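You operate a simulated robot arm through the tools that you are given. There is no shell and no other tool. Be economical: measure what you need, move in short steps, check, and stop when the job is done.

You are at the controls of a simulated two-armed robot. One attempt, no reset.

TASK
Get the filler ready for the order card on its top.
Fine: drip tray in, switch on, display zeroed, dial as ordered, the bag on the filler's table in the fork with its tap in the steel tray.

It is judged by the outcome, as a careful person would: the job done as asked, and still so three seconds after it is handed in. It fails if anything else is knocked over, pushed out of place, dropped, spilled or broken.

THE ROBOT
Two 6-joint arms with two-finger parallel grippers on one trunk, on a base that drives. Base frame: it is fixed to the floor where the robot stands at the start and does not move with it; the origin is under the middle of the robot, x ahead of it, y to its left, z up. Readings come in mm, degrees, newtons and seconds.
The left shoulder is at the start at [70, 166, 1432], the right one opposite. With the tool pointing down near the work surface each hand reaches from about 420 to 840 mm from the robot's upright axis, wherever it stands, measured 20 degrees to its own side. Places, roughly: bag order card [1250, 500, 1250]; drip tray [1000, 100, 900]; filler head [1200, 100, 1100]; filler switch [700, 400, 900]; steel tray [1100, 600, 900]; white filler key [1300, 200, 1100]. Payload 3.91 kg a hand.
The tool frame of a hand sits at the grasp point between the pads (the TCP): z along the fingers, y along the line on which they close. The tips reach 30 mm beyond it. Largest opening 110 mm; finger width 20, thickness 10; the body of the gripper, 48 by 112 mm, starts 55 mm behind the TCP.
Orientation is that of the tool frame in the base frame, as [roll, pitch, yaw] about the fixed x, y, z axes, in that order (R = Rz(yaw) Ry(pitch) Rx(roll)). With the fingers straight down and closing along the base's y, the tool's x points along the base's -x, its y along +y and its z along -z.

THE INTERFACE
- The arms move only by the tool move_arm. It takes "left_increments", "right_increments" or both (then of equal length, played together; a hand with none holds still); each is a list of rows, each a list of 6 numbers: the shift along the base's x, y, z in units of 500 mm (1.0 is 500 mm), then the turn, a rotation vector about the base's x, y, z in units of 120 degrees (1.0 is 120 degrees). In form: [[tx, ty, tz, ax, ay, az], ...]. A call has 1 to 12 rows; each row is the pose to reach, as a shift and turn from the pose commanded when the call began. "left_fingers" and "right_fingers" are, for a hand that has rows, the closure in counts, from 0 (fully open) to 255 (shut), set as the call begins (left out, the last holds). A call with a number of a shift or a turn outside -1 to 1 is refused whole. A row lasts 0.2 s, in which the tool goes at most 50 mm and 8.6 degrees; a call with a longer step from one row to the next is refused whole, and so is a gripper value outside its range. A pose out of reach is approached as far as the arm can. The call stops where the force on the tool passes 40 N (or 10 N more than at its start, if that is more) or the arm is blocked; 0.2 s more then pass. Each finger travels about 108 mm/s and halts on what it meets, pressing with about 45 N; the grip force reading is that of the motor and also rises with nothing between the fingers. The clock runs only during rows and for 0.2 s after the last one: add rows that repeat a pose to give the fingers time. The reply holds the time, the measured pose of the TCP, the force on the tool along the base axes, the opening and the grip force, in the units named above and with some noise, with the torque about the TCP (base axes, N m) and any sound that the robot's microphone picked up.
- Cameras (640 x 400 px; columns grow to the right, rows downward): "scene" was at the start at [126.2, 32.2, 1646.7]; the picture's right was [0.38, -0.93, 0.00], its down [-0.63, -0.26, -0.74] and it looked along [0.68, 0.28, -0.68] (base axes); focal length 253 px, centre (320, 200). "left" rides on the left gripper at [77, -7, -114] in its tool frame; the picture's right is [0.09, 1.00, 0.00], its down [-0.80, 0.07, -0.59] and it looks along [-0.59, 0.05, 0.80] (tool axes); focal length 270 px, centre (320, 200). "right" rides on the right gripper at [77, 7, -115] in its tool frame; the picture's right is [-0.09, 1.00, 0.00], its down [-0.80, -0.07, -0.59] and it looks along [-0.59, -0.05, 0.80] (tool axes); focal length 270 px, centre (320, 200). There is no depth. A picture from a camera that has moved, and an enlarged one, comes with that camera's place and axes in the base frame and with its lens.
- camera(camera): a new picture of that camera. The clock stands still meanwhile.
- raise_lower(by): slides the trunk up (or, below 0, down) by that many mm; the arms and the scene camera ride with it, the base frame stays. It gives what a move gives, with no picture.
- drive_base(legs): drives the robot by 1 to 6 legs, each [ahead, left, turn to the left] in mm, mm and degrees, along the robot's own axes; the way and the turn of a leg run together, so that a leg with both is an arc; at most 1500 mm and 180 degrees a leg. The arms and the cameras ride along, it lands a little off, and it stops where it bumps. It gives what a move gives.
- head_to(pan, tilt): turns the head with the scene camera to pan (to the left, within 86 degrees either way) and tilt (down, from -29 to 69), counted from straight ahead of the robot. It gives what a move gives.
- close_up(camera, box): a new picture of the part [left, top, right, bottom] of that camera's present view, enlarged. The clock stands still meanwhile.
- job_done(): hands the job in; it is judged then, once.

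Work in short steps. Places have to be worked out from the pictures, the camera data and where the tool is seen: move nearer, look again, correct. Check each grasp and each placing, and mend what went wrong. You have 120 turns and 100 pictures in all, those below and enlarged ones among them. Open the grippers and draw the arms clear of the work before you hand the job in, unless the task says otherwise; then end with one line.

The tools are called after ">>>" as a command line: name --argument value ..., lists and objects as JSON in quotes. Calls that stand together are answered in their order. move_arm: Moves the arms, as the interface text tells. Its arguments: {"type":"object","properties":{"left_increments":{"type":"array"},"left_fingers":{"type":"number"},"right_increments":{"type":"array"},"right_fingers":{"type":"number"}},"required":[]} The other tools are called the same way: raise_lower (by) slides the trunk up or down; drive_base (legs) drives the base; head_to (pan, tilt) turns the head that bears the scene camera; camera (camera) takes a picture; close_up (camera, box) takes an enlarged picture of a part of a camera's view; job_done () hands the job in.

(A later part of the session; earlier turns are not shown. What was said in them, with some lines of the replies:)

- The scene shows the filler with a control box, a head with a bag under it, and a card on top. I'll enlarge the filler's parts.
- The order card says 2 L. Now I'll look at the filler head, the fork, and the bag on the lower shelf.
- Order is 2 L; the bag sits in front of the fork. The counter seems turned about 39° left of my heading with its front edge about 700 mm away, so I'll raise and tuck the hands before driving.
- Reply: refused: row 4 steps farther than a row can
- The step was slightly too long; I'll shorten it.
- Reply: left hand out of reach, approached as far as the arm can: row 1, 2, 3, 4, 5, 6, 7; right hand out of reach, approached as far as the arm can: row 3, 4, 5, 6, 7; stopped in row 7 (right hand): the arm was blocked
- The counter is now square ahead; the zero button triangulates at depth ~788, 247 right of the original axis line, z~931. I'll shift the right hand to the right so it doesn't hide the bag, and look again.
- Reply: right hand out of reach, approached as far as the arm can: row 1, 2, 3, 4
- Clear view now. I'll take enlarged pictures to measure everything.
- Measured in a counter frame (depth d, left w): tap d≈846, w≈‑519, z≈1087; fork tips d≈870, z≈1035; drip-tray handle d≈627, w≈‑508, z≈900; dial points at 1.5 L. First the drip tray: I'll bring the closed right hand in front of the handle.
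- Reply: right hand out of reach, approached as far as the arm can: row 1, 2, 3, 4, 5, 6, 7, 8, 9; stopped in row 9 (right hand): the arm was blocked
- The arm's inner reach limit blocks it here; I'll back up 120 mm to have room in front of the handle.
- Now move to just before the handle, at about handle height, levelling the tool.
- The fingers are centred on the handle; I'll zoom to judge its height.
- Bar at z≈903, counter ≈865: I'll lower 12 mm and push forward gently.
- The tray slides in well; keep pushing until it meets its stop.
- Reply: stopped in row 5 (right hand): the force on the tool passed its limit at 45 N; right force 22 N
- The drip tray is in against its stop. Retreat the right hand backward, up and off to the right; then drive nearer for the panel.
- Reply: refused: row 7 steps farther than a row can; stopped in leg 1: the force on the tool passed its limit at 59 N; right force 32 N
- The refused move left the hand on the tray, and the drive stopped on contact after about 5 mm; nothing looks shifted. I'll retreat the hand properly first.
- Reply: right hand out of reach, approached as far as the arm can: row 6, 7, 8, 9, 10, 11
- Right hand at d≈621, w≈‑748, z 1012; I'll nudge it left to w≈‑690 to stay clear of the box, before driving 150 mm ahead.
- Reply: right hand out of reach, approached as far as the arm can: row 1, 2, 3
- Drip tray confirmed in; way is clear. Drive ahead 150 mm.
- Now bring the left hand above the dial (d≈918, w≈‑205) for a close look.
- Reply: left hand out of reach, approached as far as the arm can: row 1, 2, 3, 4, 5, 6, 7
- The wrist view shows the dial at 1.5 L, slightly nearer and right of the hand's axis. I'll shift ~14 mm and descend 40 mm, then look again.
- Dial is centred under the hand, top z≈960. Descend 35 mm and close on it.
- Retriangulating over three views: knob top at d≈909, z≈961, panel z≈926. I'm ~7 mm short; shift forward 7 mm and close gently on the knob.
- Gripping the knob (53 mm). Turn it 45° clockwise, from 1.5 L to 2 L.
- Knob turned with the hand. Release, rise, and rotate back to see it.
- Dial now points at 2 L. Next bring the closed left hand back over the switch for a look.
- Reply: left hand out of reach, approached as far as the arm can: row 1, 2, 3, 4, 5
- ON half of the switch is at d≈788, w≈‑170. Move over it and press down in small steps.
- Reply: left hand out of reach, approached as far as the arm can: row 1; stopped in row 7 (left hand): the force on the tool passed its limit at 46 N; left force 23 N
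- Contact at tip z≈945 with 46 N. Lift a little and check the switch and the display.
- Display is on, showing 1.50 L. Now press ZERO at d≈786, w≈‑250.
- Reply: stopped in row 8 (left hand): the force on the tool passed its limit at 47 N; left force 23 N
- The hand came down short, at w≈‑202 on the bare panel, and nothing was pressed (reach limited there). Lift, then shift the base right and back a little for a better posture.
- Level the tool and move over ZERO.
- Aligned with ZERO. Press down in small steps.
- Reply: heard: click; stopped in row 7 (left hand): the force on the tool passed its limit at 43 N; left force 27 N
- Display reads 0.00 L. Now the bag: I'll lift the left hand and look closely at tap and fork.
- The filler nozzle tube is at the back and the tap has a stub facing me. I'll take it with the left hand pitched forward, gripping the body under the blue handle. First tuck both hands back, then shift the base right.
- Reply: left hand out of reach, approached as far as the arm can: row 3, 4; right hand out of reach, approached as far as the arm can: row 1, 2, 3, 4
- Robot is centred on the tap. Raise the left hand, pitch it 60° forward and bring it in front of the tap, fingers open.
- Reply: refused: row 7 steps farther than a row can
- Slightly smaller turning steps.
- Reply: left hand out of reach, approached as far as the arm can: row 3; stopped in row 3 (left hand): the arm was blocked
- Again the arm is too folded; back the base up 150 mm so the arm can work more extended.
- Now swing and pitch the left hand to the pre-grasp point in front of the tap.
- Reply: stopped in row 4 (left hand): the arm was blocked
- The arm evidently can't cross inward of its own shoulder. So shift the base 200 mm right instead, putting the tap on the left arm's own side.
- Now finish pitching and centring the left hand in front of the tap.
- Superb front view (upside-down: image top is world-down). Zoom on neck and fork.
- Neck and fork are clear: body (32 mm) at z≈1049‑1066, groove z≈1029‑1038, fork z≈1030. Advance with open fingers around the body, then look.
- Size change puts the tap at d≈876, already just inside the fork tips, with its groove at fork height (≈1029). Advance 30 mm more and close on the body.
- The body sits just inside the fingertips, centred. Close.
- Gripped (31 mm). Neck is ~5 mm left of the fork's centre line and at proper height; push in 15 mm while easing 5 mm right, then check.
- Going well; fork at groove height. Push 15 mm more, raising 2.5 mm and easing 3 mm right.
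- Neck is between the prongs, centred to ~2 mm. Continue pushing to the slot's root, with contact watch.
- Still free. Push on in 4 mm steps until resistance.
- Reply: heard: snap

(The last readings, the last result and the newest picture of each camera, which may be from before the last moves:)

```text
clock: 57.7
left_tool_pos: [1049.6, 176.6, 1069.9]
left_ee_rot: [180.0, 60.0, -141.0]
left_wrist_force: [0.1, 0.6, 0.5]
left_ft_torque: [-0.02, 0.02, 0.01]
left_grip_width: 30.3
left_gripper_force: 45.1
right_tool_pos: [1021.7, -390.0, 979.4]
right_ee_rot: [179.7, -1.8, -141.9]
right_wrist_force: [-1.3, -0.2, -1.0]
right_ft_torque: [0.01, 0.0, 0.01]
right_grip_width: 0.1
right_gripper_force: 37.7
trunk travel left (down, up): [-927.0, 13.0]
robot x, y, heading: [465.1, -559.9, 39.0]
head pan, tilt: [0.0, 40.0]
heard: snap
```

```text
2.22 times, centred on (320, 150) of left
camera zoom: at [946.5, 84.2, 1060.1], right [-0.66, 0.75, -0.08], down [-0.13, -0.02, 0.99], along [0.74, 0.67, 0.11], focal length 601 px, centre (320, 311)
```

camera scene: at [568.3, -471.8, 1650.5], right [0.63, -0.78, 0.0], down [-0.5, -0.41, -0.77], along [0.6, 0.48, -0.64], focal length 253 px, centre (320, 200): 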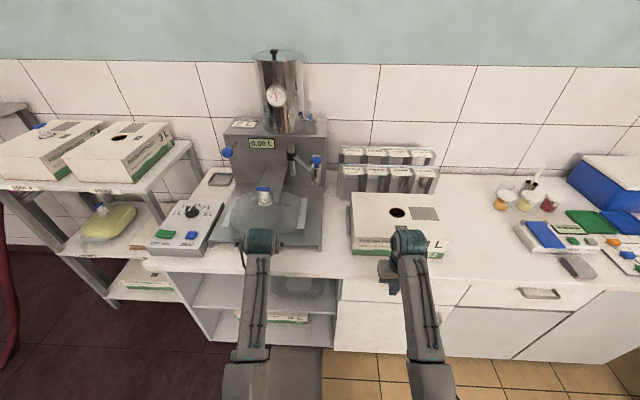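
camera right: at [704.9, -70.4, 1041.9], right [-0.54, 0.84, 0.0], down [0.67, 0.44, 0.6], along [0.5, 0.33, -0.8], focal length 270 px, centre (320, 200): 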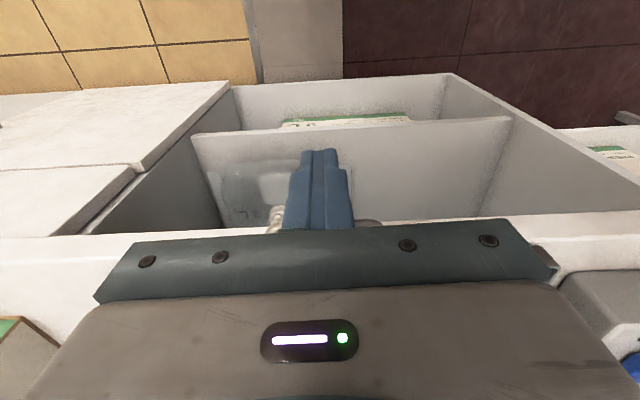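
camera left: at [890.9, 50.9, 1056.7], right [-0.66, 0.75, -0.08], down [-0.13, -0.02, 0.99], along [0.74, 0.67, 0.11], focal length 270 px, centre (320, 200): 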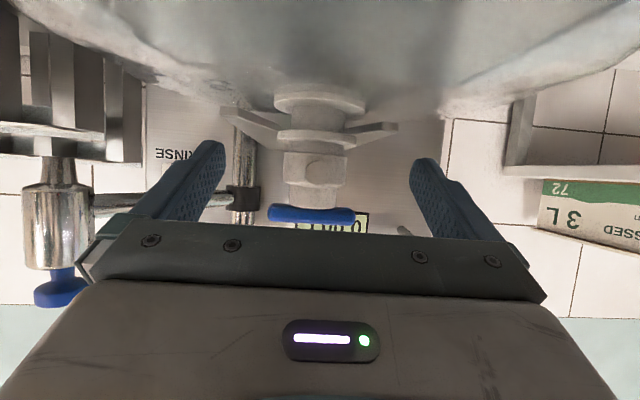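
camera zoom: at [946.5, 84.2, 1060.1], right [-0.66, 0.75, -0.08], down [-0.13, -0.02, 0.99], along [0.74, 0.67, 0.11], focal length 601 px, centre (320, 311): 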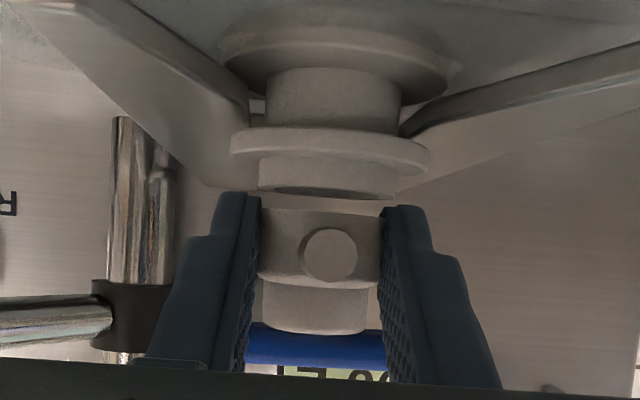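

"Snap": the neck stopped at the slot's root and the tap came out in my grip. Lift the tap, draw back and inspect the neck in the fork.

>>> move_arm --left_increments '[[0, 0, 0.03, 0, 0, 0], [0, 0, 0.07, 0, 0, 0], [-0.04, -0.033, 0.1, 0, 0, 0], [-0.1, -0.082, 0.12, 0, 0, 0], [-0.16, -0.13, 0.12, 0, 0, 0], [-0.2, -0.164, 0.12, 0, 0, 0], [-0.2, -0.164, 0.12, 0, 0, 0]]'

>>> camera --camera "left"

>>> close_up --camera "scene" --box '[200, 130, 360, 250]'

```text
clock: 59.3
left_tool_pos: [949.8, 91.4, 1128.8]
left_ee_rot: [180.0, 60.1, -141.0]
left_wrist_force: [0.4, 1.5, 0.1]
left_ft_torque: [0.02, -0.01, 0.02]
left_grip_width: 29.7
left_gripper_force: 45.4
right_tool_pos: [1020.9, -389.9, 979.9]
right_ee_rot: [179.7, -1.8, -142.1]
right_wrist_force: [-0.1, -0.4, -0.5]
right_ft_torque: [0.01, -0.04, -0.01]
right_grip_width: 0.0
right_gripper_force: 37.8
trunk travel left (down, up): [-927.0, 13.0]
robot x, y, heading: [464.3, -562.4, 39.2]
head pan, tilt: [0.0, 40.0]
```

```text
37 pictures are left
camera left: at [846.8, 0.1, 1118.7], right [-0.66, 0.75, -0.08], down [-0.13, -0.02, 0.99], along [0.74, 0.67, 0.11], focal length 270 px, centre (320, 200)
```

left: 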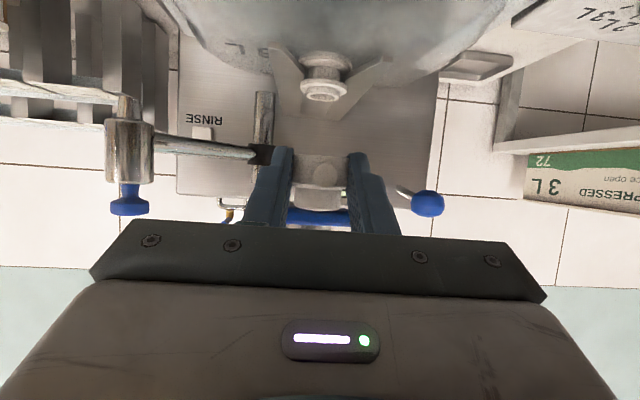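

```text
3.33 times, centred on (280, 190) of scene
camera zoom: at [571.1, -474.4, 1650.4], right [0.63, -0.78, 0.0], down [-0.5, -0.41, -0.77], along [0.59, 0.48, -0.64], focal length 844 px, centre (453, 233)
```

zoom: 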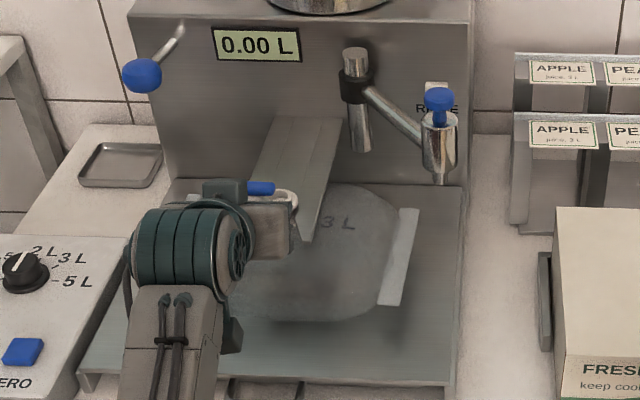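

>>> close_up --camera "left" --box '[250, 30, 410, 130]'

```text
4.00 times, centred on (330, 80) of left
camera zoom: at [846.8, 0.1, 1118.7], right [-0.66, 0.75, -0.08], down [-0.13, -0.02, 0.99], along [0.74, 0.67, 0.11], focal length 1081 px, centre (280, 680)
```

zoom: 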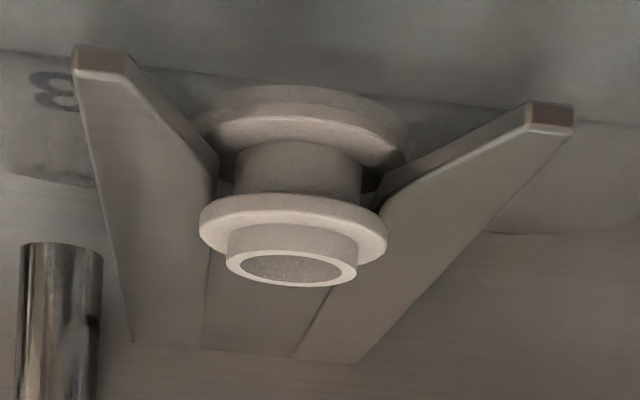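

The neck sits squarely in the fork with both flanges around the prongs. Now to carry the tap: shift the right hand outward, then drive left.

>>> move_arm --right_increments '[[0.06, -0.075, 0, 0, 0, 0], [0.126, -0.154, 0, 0, 0, 0], [0.126, -0.154, 0, 0, 0, 0]]'

>>> drive_base --legs '[[0, 285, 0]]'

>>> camera --camera "scene"

```text
refused: row 2 steps farther than a row can; nothing moved
```

```text
clock: 61.3
left_tool_pos: [774.3, 310.4, 1128.6]
left_ee_rot: [179.8, 60.0, -141.4]
left_wrist_force: [0.2, 0.5, 0.4]
left_ft_torque: [0.01, 0.0, -0.03]
left_grip_width: 30.3
left_gripper_force: 44.9
right_tool_pos: [844.1, -172.3, 979.9]
right_ee_rot: [179.6, -1.8, -142.4]
right_wrist_force: [0.2, -0.4, 0.7]
right_ft_torque: [0.01, 0.0, 0.02]
right_grip_width: 0.2
right_gripper_force: 37.7
trunk travel left (down, up): [-927.0, 13.0]
robot x, y, heading: [285.3, -338.5, 38.9]
head pan, tilt: [0.0, 40.0]
```

```text
34 pictures are left
camera scene: at [394.5, -256.1, 1650.5], right [0.63, -0.78, 0.0], down [-0.5, -0.4, -0.77], along [0.6, 0.48, -0.64], focal length 253 px, centre (320, 200)
```

scene: 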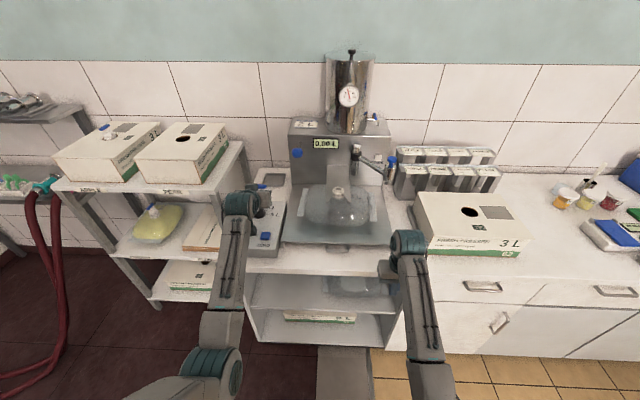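

Good. Shift the right hand outward and the left hand slightly left (clear of the filler's side), before driving forward.

>>> move_arm --left_increments '[[-0.018, 0.022, 0, 0, 0, 0], [-0.035, 0.043, 0, 0, 0, 0], [-0.035, 0.043, 0, 0, 0, 0], [-0.035, 0.043, 0, 0, 0, 0]]' --right_increments '[[0.042, -0.051, 0, 0, 0, 0], [0.084, -0.103, 0, 0, 0, 0], [0.126, -0.154, 0, 0, 0, 0], [0.126, -0.154, 0, 0, 0, 0]]'

```text
clock: 62.3
left_tool_pos: [754.5, 334.3, 1127.9]
left_ee_rot: [-179.9, 60.0, -141.2]
left_wrist_force: [0.7, 0.0, 0.2]
left_ft_torque: [-0.02, 0.0, 0.02]
left_grip_width: 30.1
left_gripper_force: 44.9
right_tool_pos: [906.7, -249.9, 979.3]
right_ee_rot: [179.7, -1.7, -142.3]
right_wrist_force: [0.0, -0.6, 0.3]
right_ft_torque: [-0.06, -0.01, -0.02]
right_grip_width: 0.2
right_gripper_force: 38.2
trunk travel left (down, up): [-927.0, 13.0]
robot x, y, heading: [284.8, -336.6, 38.5]
head pan, tilt: [0.0, 40.0]
```

Drive forward 250 mm.

>>> drive_base --legs '[[250, 0, 0]]'

>>> camera --camera "left"

>>> camera --camera "scene"

```text
clock: 64.1
left_tool_pos: [950.7, 488.1, 1130.5]
left_ee_rot: [-179.9, 60.1, -141.3]
left_wrist_force: [0.2, 0.6, 0.4]
left_ft_torque: [0.01, 0.01, 0.02]
left_grip_width: 30.1
left_gripper_force: 44.6
right_tool_pos: [1100.0, -94.7, 980.5]
right_ee_rot: [179.7, -1.6, -142.4]
right_wrist_force: [0.2, 0.5, 0.7]
right_ft_torque: [0.01, 0.02, 0.02]
right_grip_width: 0.0
right_gripper_force: 37.5
trunk travel left (down, up): [-927.0, 13.0]
robot x, y, heading: [482.0, -178.3, 38.7]
head pan, tilt: [0.0, 40.0]
```

```text
33 pictures are left
camera left: at [848.0, 396.4, 1120.2], right [-0.66, 0.75, -0.08], down [-0.14, -0.02, 0.99], along [0.74, 0.66, 0.11], focal length 270 px, centre (320, 200)
```

left: 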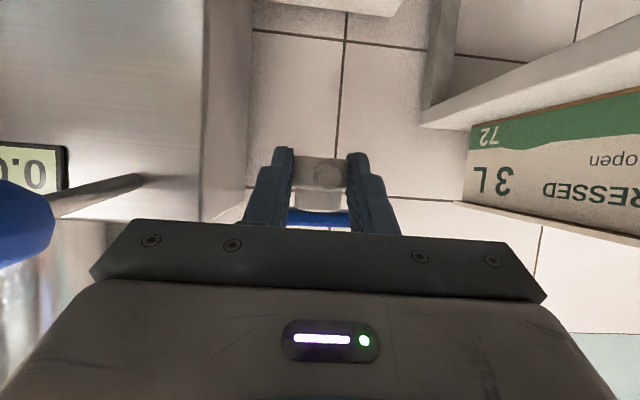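

```text
32 pictures are left
camera scene: at [585.9, -99.6, 1650.8], right [0.62, -0.78, 0.0], down [-0.5, -0.4, -0.77], along [0.6, 0.48, -0.64], focal length 253 px, centre (320, 200)
```

scene: 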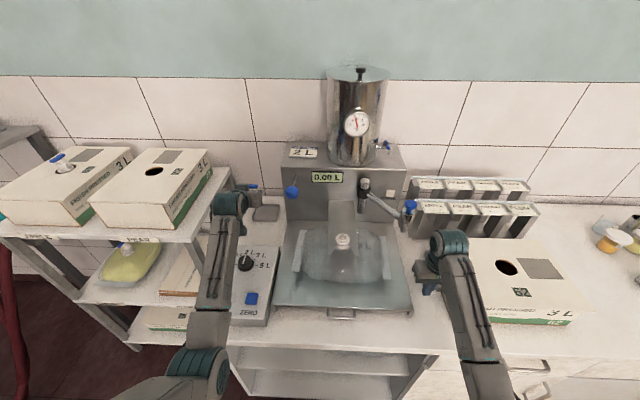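

Now tip the tool 20° further down to see the tray with the wrist camera.

>>> move_arm --left_increments '[[0, 0, 0, -0.035, 0.043, 0], [0, 0, 0, -0.07, 0.086, 0], [0, 0, 0, -0.105, 0.129, 0], [0, 0, 0, -0.105, 0.129, 0]]'

>>> camera --camera "left"

>>> close_up --camera "scene" --box '[200, 170, 320, 260]'

```text
clock: 65.1
left_tool_pos: [952.5, 489.4, 1129.0]
left_ee_rot: [-179.8, 40.0, -141.2]
left_wrist_force: [0.2, -0.9, 0.5]
left_ft_torque: [-0.01, 0.01, -0.03]
left_grip_width: 32.5
left_gripper_force: 44.7
right_tool_pos: [1100.2, -94.6, 980.4]
right_ee_rot: [179.6, -1.8, -142.4]
right_wrist_force: [-0.4, -0.3, 0.0]
right_ft_torque: [-0.02, 0.0, -0.02]
right_grip_width: 0.0
right_gripper_force: 37.4
trunk travel left (down, up): [-927.0, 13.0]
robot x, y, heading: [481.0, -183.6, 38.7]
head pan, tilt: [0.0, 40.0]
```

```text
31 pictures are left
camera left: at [853.5, 401.0, 1166.5], right [-0.68, 0.73, -0.06], down [0.13, 0.2, 0.97], along [0.72, 0.65, -0.23], focal length 270 px, centre (320, 200)
```

left: 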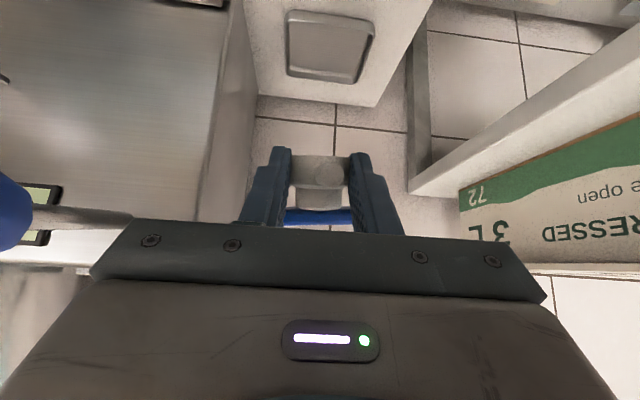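

```text
4.44 times, centred on (260, 215) of scene
camera zoom: at [587.9, -97.9, 1650.5], right [0.62, -0.78, 0.0], down [-0.5, -0.4, -0.77], along [0.6, 0.48, -0.64], focal length 1125 px, centre (587, 133)
```

zoom: 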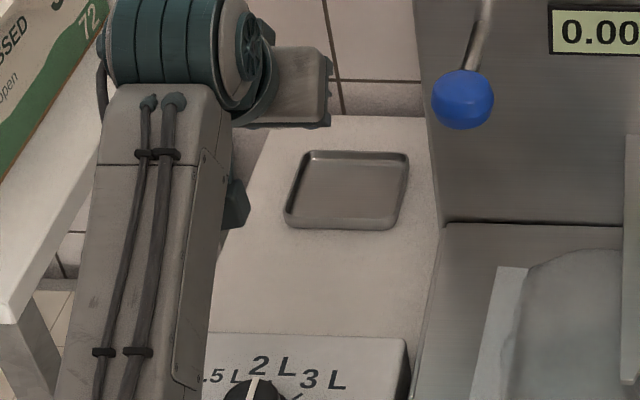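

Tray centre at d≈1207, w≈‑216, z≈893. Carry the tap above it.

>>> move_arm --left_increments '[[0.049, 0.045, -0.01, 0, 0, 0], [0.098, 0.09, -0.03, 0, 0, 0], [0.147, 0.136, -0.05, 0, 0, 0], [0.196, 0.181, -0.1, 0, 0, 0], [0.196, 0.181, -0.18, 0, 0, 0], [0.196, 0.181, -0.26, 0, 0, 0], [0.196, 0.181, -0.26, 0, 0, 0]]'

>>> camera --camera "left"

>>> close_up --camera "scene" --box '[200, 170, 320, 260]'

```text
clock: 66.7
left_tool_pos: [1044.3, 574.7, 1007.1]
left_ee_rot: [-179.8, 40.2, -141.3]
left_wrist_force: [0.2, 0.2, -0.3]
left_ft_torque: [0.0, 0.0, -0.01]
left_grip_width: 33.2
left_gripper_force: 45.4
left hand out of reach, approached as far as the arm can: row 6, 7
right_tool_pos: [1100.3, -95.1, 979.6]
right_ee_rot: [179.7, -1.8, -142.4]
right_wrist_force: [-0.2, 0.0, 0.0]
right_ft_torque: [0.01, -0.01, 0.02]
right_grip_width: 0.0
right_gripper_force: 37.3
trunk travel left (down, up): [-927.0, 13.0]
robot x, y, heading: [485.2, -181.6, 38.5]
head pan, tilt: [0.0, 40.0]
```

```text
29 pictures are left
camera left: at [945.5, 485.9, 1043.6], right [-0.68, 0.74, -0.06], down [0.13, 0.2, 0.97], along [0.73, 0.65, -0.23], focal length 270 px, centre (320, 200)
```

left: 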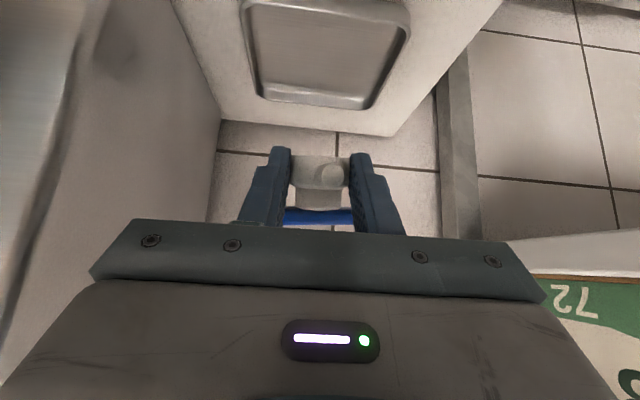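

```text
4.44 times, centred on (260, 215) of scene
camera zoom: at [588.5, -97.8, 1650.5], right [0.62, -0.78, 0.0], down [-0.5, -0.4, -0.77], along [0.6, 0.48, -0.64], focal length 1125 px, centre (587, 133)
```

zoom: 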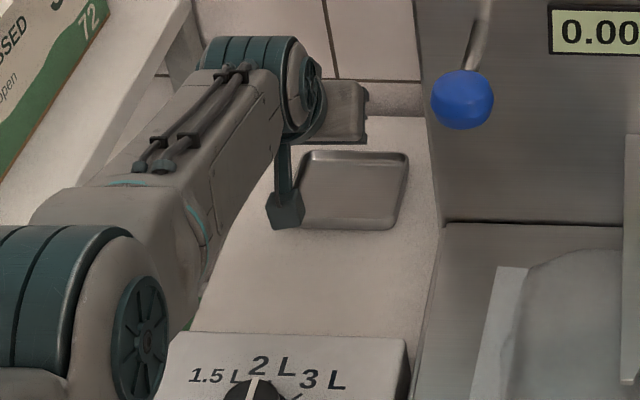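

At the reach limit, though laterally right. Drive 45 mm closer.

>>> drive_base --legs '[[45, 0, 0]]'

```text
clock: 67.6
left_tool_pos: [1074.5, 596.5, 1014.9]
left_ee_rot: [-179.8, 40.6, -141.2]
left_wrist_force: [-0.7, -1.1, 0.4]
left_ft_torque: [0.01, 0.01, -0.01]
left_grip_width: 33.3
left_gripper_force: 45.3
right_tool_pos: [1129.8, -71.2, 983.3]
right_ee_rot: [179.7, -1.2, -142.4]
right_wrist_force: [-0.7, 0.9, 0.9]
right_ft_torque: [0.05, -0.04, 0.02]
right_grip_width: 0.0
right_gripper_force: 37.2
trunk travel left (down, up): [-927.0, 13.0]
robot x, y, heading: [518.3, -155.0, 38.8]
head pan, tilt: [0.0, 40.0]
```

Now lower towards the tray, a bit back so the tap lands central.

>>> move_arm --left_increments '[[-0.025, -0.018, -0.03, 0, 0, 0], [-0.048, -0.034, -0.07, 0, 0, 0], [-0.048, -0.034, -0.1, 0, 0, 0], [-0.048, -0.034, -0.1, 0, 0, 0]]'

>>> camera --camera "left"

>>> close_up --camera "scene" --box '[190, 150, 330, 270]'

```text
clock: 68.6
left_tool_pos: [1056.6, 586.6, 954.8]
left_ee_rot: [-179.8, 39.9, -141.2]
left_wrist_force: [0.3, 0.1, 0.3]
left_ft_torque: [-0.01, 0.0, -0.02]
left_grip_width: 33.6
left_gripper_force: 46.0
right_tool_pos: [1137.1, -66.2, 979.8]
right_ee_rot: [179.6, -1.9, -142.3]
right_wrist_force: [0.5, 0.3, 0.2]
right_ft_torque: [-0.02, -0.02, 0.04]
right_grip_width: 0.0
right_gripper_force: 37.8
trunk travel left (down, up): [-927.0, 13.0]
robot x, y, heading: [520.4, -152.0, 38.7]
head pan, tilt: [0.0, 40.0]
```

```text
27 pictures are left
camera left: at [958.5, 498.3, 991.9], right [-0.67, 0.74, -0.06], down [0.14, 0.2, 0.97], along [0.73, 0.65, -0.24], focal length 270 px, centre (320, 200)
```

left: 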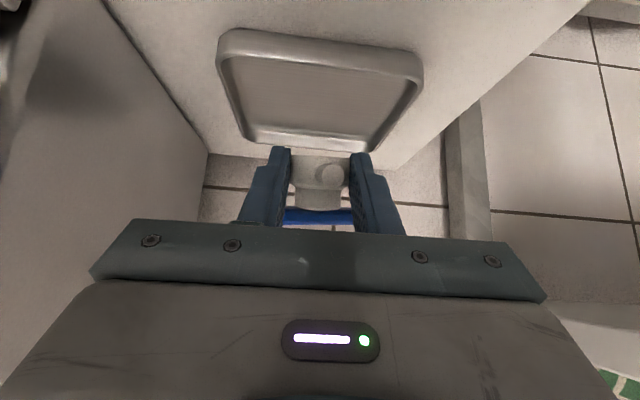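

```text
3.33 times, centred on (260, 210) of scene
camera zoom: at [625.3, -68.2, 1650.2], right [0.62, -0.78, 0.0], down [-0.5, -0.4, -0.76], along [0.6, 0.48, -0.64], focal length 844 px, centre (520, 167)
```

zoom: 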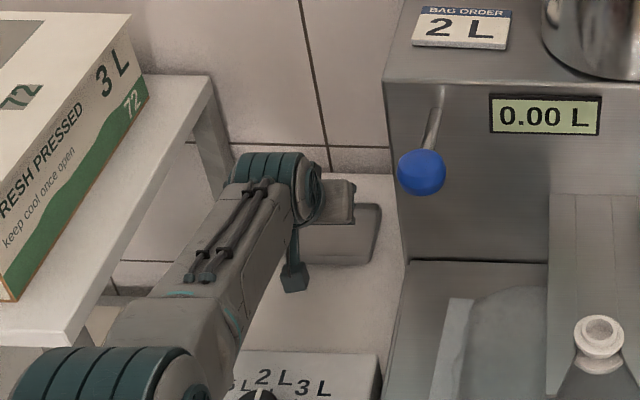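

Tray floor looks like z≈880, centre d≈1218; tap bottom is at ≈917 above it. Lower in small steps and watch for contact.

>>> move_arm --left_increments '[[0.004, 0.003, -0.024, 0, 0, 0], [0.008, 0.006, -0.044, 0, 0, 0], [0.008, 0.006, -0.05, 0, 0, 0], [0.008, 0.006, -0.056, 0, 0, 0], [0.008, 0.006, -0.062, 0, 0, 0]]'

>>> camera --camera "left"

```text
clock: 69.8
left_tool_pos: [1053.9, 583.0, 934.7]
left_ee_rot: [-179.8, 40.1, -141.2]
left_wrist_force: [0.0, -0.1, 0.1]
left_ft_torque: [0.01, 0.0, 0.03]
left_grip_width: 33.6
left_gripper_force: 45.2
left hand out of reach, approached as far as the arm can: row 2, 3, 4, 5
right_tool_pos: [1135.6, -66.9, 979.5]
right_ee_rot: [179.7, -1.8, -142.3]
right_wrist_force: [0.6, 0.0, 0.4]
right_ft_torque: [0.03, -0.01, -0.01]
right_grip_width: 0.2
right_gripper_force: 37.6
trunk travel left (down, up): [-927.0, 13.0]
robot x, y, heading: [516.1, -154.1, 38.5]
head pan, tilt: [0.0, 40.0]
```

```text
25 pictures are left
camera left: at [955.0, 494.8, 972.0], right [-0.67, 0.74, -0.06], down [0.13, 0.2, 0.97], along [0.73, 0.65, -0.23], focal length 270 px, centre (320, 200)
```

left: 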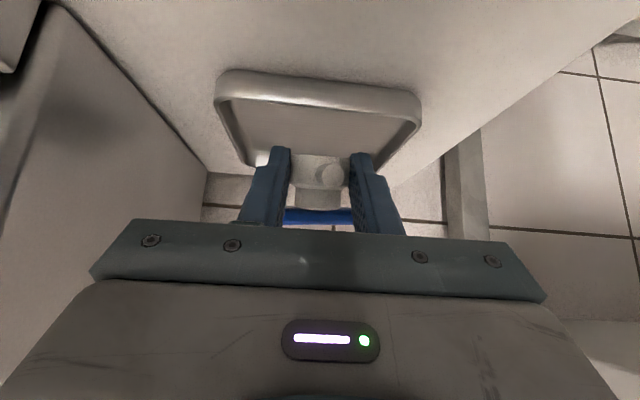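

About 15 mm above the tray floor, arm at its limit; lower the trunk by 12 mm instead.

>>> raise_lower --by -12

>>> close_up --camera "left" --box '[200, 50, 440, 230]'

```text
clock: 70.4
left_tool_pos: [1055.6, 582.6, 921.6]
left_ee_rot: [-179.7, 40.1, -141.1]
left_wrist_force: [-0.1, 0.4, 0.8]
left_ft_torque: [0.0, 0.0, -0.01]
left_grip_width: 33.5
left_gripper_force: 45.1
right_tool_pos: [1136.5, -64.9, 966.4]
right_ee_rot: [179.8, -1.8, -142.3]
right_wrist_force: [0.0, 0.2, 0.5]
right_ft_torque: [0.01, 0.02, -0.01]
right_grip_width: 0.1
right_gripper_force: 37.3
trunk travel left (down, up): [-915.0, 25.0]
robot x, y, heading: [518.1, -155.7, 38.2]
head pan, tilt: [0.0, 40.0]
```

```text
2.22 times, centred on (320, 140) of left
camera zoom: at [955.3, 495.0, 959.8], right [-0.67, 0.74, -0.06], down [0.13, 0.2, 0.97], along [0.73, 0.65, -0.23], focal length 601 px, centre (320, 333)
```

zoom: 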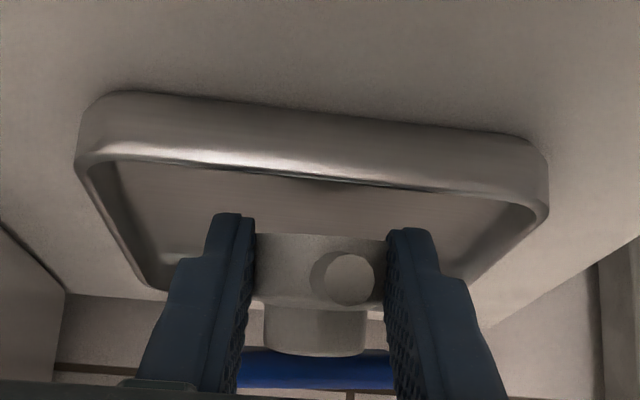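

The tap has no long plug, so its bottom is still ~15 mm above the floor; lower 8 mm more, then release.

>>> raise_lower --by -8

>>> close_up --camera "left" --box '[200, 50, 440, 230]'

```text
clock: 71.0
left_tool_pos: [1053.1, 583.7, 914.5]
left_ee_rot: [-179.8, 40.1, -141.2]
left_wrist_force: [-0.2, -0.1, -0.4]
left_ft_torque: [0.02, 0.03, -0.01]
left_grip_width: 33.1
left_gripper_force: 44.8
right_tool_pos: [1136.5, -65.5, 958.9]
right_ee_rot: [179.7, -1.9, -142.5]
right_wrist_force: [-0.5, -0.8, 0.0]
right_ft_torque: [0.01, -0.01, -0.02]
right_grip_width: 0.0
right_gripper_force: 37.6
trunk travel left (down, up): [-907.0, 33.0]
robot x, y, heading: [520.6, -157.8, 38.6]
head pan, tilt: [0.0, 40.0]
```

```text
2.22 times, centred on (320, 140) of left
camera zoom: at [955.4, 494.9, 952.0], right [-0.67, 0.74, -0.06], down [0.13, 0.2, 0.97], along [0.73, 0.65, -0.23], focal length 601 px, centre (320, 333)
```

zoom: 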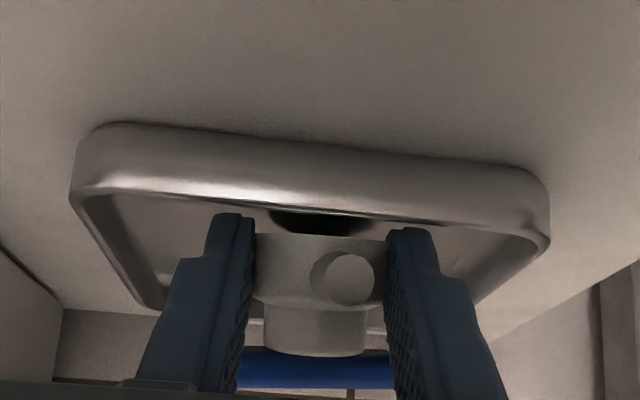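

Release only partially (60 mm) so the fingers don't touch the tray's sides, and look.

>>> move_arm --left_increments '[[0, 0, 0, 0, 0, 0], [0, 0, 0, 0, 0, 0], [0, 0, 0, 0, 0, 0]]' --left_fingers 116

>>> close_up --camera "left" --box '[200, 50, 440, 230]'

```text
clock: 71.8
left_tool_pos: [1054.4, 583.0, 915.5]
left_ee_rot: [-179.8, 40.0, -141.1]
left_wrist_force: [0.6, 1.2, 0.7]
left_ft_torque: [0.03, -0.01, 0.02]
left_grip_width: 60.2
left_gripper_force: 0.1
right_tool_pos: [1135.1, -66.8, 959.6]
right_ee_rot: [179.7, -1.8, -142.4]
right_wrist_force: [-0.1, -0.3, 0.4]
right_ft_torque: [0.01, -0.01, -0.02]
right_grip_width: 0.0
right_gripper_force: 37.2
trunk travel left (down, up): [-907.0, 33.0]
robot x, y, heading: [519.4, -156.2, 38.5]
head pan, tilt: [0.0, 40.0]
```

```text
2.22 times, centred on (320, 140) of left
camera zoom: at [954.8, 494.5, 952.4], right [-0.67, 0.74, -0.06], down [0.13, 0.2, 0.97], along [0.73, 0.65, -0.23], focal length 601 px, centre (320, 333)
```

zoom: 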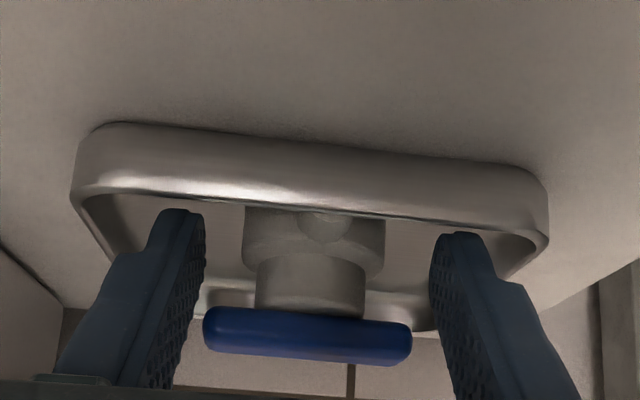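

The tap stands upright in the tray. Withdraw backward along the tool axis, between handle ends.

>>> move_arm --left_increments '[[-0.015, -0.012, 0.023, 0, 0, 0], [-0.03, -0.0245, 0.046, 0, 0, 0], [-0.06, -0.049, 0.092, 0, 0, 0], [-0.1, -0.082, 0.15, 0, 0, 0], [-0.14, -0.115, 0.21, 0, 0, 0], [-0.18, -0.147, 0.27, 0, 0, 0], [-0.22, -0.18, 0.31, 0, 0, 0], [-0.22, -0.18, 0.31, 0, 0, 0]]'

>>> camera --camera "left"

>>> camera --camera "scene"

```text
clock: 73.6
left_tool_pos: [944.2, 492.3, 1069.1]
left_ee_rot: [-179.8, 40.0, -141.3]
left_wrist_force: [0.2, -0.7, 0.0]
left_ft_torque: [0.0, 0.02, 0.0]
left_grip_width: 60.0
left_gripper_force: 0.1
right_tool_pos: [1136.0, -66.6, 958.1]
right_ee_rot: [179.7, -1.8, -142.4]
right_wrist_force: [0.6, -0.7, -0.3]
right_ft_torque: [0.0, 0.02, 0.0]
right_grip_width: 0.0
right_gripper_force: 37.8
trunk travel left (down, up): [-907.0, 33.0]
robot x, y, heading: [518.5, -155.8, 38.6]
head pan, tilt: [0.0, 40.0]
```

```text
21 pictures are left
camera left: at [845.4, 404.3, 1107.3], right [-0.67, 0.74, -0.06], down [0.13, 0.2, 0.97], along [0.73, 0.65, -0.23], focal length 270 px, centre (320, 200)
```

left: 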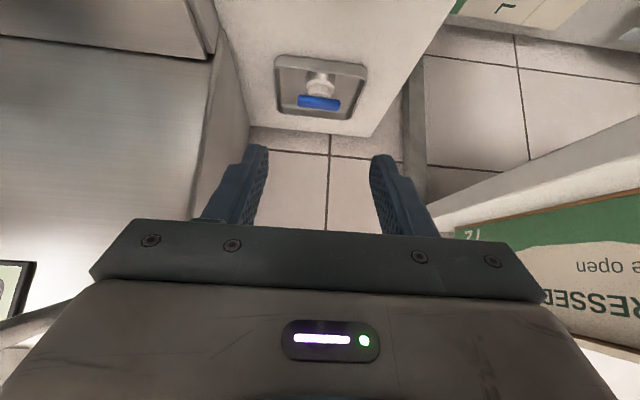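

```text
20 pictures are left
camera scene: at [623.7, -69.4, 1630.4], right [0.62, -0.78, 0.0], down [-0.5, -0.4, -0.77], along [0.6, 0.48, -0.64], focal length 253 px, centre (320, 200)
```

scene: 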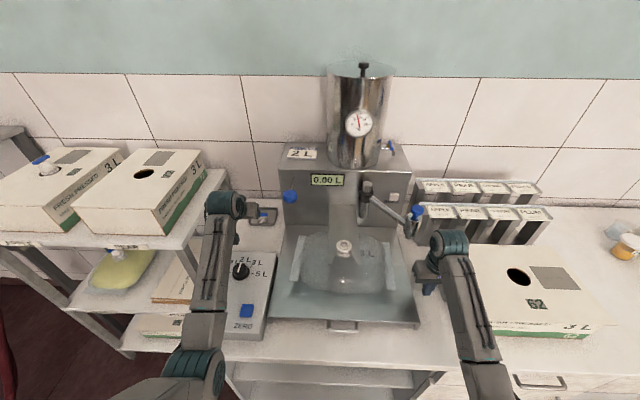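

Tap is in the steel tray. Back the robot 350 mm straight away to clear the arms.

>>> drive_base --legs '[[-350, 0, 0]]'

>>> camera --camera "scene"

>>> close_up --camera "scene" --box '[230, 110, 430, 250]'

```text
clock: 75.9
left_tool_pos: [674.3, 270.3, 1069.3]
left_ee_rot: [-179.9, 40.0, -141.6]
left_wrist_force: [-0.6, 0.5, -0.3]
left_ft_torque: [-0.03, -0.02, -0.01]
left_grip_width: 60.1
left_gripper_force: 0.0
right_tool_pos: [862.2, -289.7, 957.6]
right_ee_rot: [179.7, -2.0, -142.7]
right_wrist_force: [0.2, 0.5, -0.3]
right_ft_torque: [0.02, 0.02, 0.0]
right_grip_width: 0.0
right_gripper_force: 37.8
trunk travel left (down, up): [-907.0, 33.0]
robot x, y, heading: [244.8, -373.9, 38.2]
head pan, tilt: [0.0, 40.0]
```

```text
19 pictures are left
camera scene: at [349.4, -288.4, 1630.2], right [0.62, -0.79, 0.0], down [-0.51, -0.4, -0.76], along [0.6, 0.47, -0.64], focal length 253 px, centre (320, 200)
```

scene: 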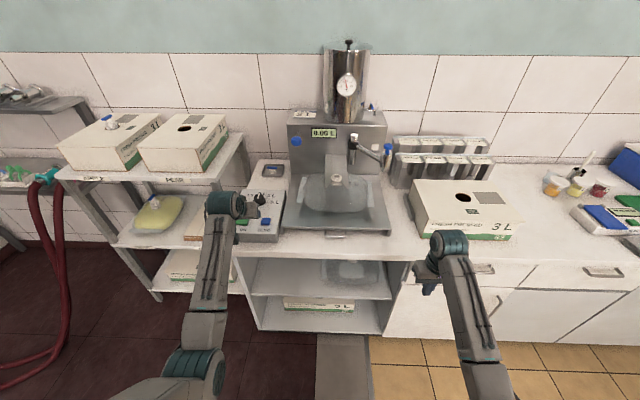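

```text
2.86 times, centred on (330, 180) of scene
camera zoom: at [349.4, -288.4, 1630.2], right [0.62, -0.79, 0.0], down [-0.51, -0.4, -0.76], along [0.6, 0.47, -0.64], focal length 723 px, centre (291, 257)
```

zoom: 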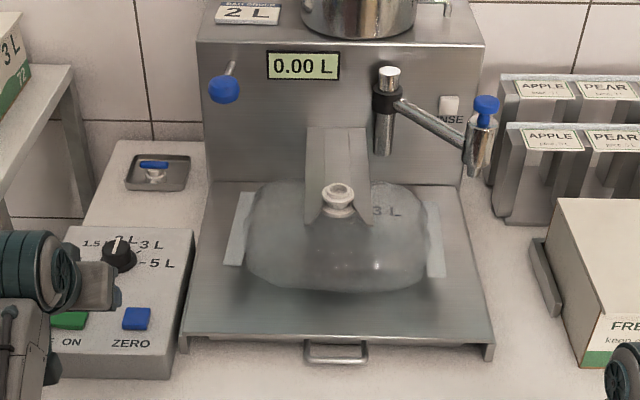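

All as wanted. Open both grippers and back off a bit more, then a last check of dial and neck.

>>> drive_base --legs '[[-150, 0, 0]]'

>>> move_arm --left_increments '[[0, 0, 0, 0, 0, 0], [0, 0, 0, 0, 0, 0], [0, 0, 0, 0, 0, 0]]' --right_increments '[[0, 0, 0, 0, 0, 0], [0, 0, 0, 0, 0, 0], [0, 0, 0, 0, 0, 0]]' --left_fingers 0 --right_fingers 0

>>> close_up --camera "scene" --box '[230, 120, 390, 230]'

>>> close_up --camera "scene" --box '[230, 160, 300, 220]'

```text
clock: 77.2
left_tool_pos: [556.5, 179.7, 1068.4]
left_ee_rot: [-179.9, 40.0, -141.6]
left_wrist_force: [0.3, 0.4, -0.7]
left_ft_torque: [0.0, -0.02, -0.04]
left_grip_width: 60.0
left_gripper_force: 0.1
right_tool_pos: [744.9, -379.4, 957.3]
right_ee_rot: [179.7, -1.8, -142.7]
right_wrist_force: [0.0, -0.4, -0.4]
right_ft_torque: [-0.05, 0.02, 0.02]
right_grip_width: 0.0
right_gripper_force: 37.4
trunk travel left (down, up): [-907.0, 33.0]
robot x, y, heading: [123.9, -467.4, 38.5]
head pan, tilt: [0.0, 40.0]
```

```text
clock: 78.0
left_tool_pos: [552.9, 178.3, 1071.3]
left_ee_rot: [-179.9, 40.1, -141.6]
left_wrist_force: [0.2, -0.4, -0.4]
left_ft_torque: [0.04, 0.03, -0.03]
left_grip_width: 109.9
left_gripper_force: 0.0
right_tool_pos: [742.7, -380.8, 959.7]
right_ee_rot: [179.7, -1.8, -142.8]
right_wrist_force: [-0.9, 0.2, -0.3]
right_ft_torque: [0.0, -0.03, 0.0]
right_grip_width: 110.2
right_gripper_force: 0.0
trunk travel left (down, up): [-907.0, 33.0]
robot x, y, heading: [126.5, -468.2, 38.4]
head pan, tilt: [0.0, 40.0]
```

```text
3.64 times, centred on (310, 175) of scene
camera zoom: at [229.4, -382.8, 1630.6], right [0.62, -0.78, 0.0], down [-0.5, -0.4, -0.77], along [0.6, 0.47, -0.64], focal length 920 px, centre (356, 291)
```

zoom: 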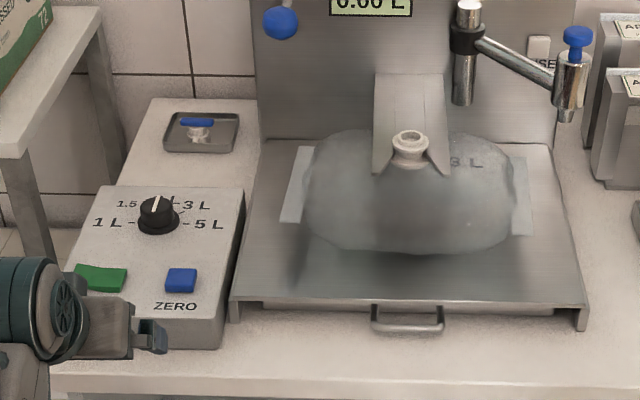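

```text
6.67 times, centred on (265, 190) of scene
camera zoom: at [229.4, -382.8, 1630.6], right [0.62, -0.78, 0.0], down [-0.5, -0.4, -0.77], along [0.6, 0.47, -0.64], focal length 1687 px, centre (687, 267)
```

zoom: 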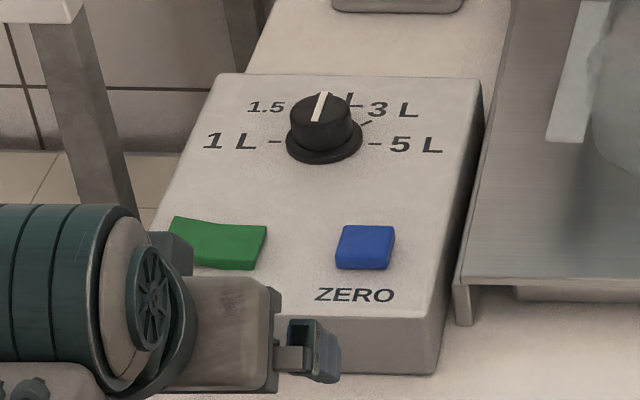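

Drip tray in, switch on, display 0.00 L, dial at 2 L, neck in the fork, tap in the tray, arms clear. I'm handing it in.

>>> job_done

```text
The job is handed in.
```

The filler is ready for the 2 L order: drip tray pushed in, switch on, display at 0.00 L, dial on 2 L, the bag's neck in the fork and its tap standing in the steel tray.
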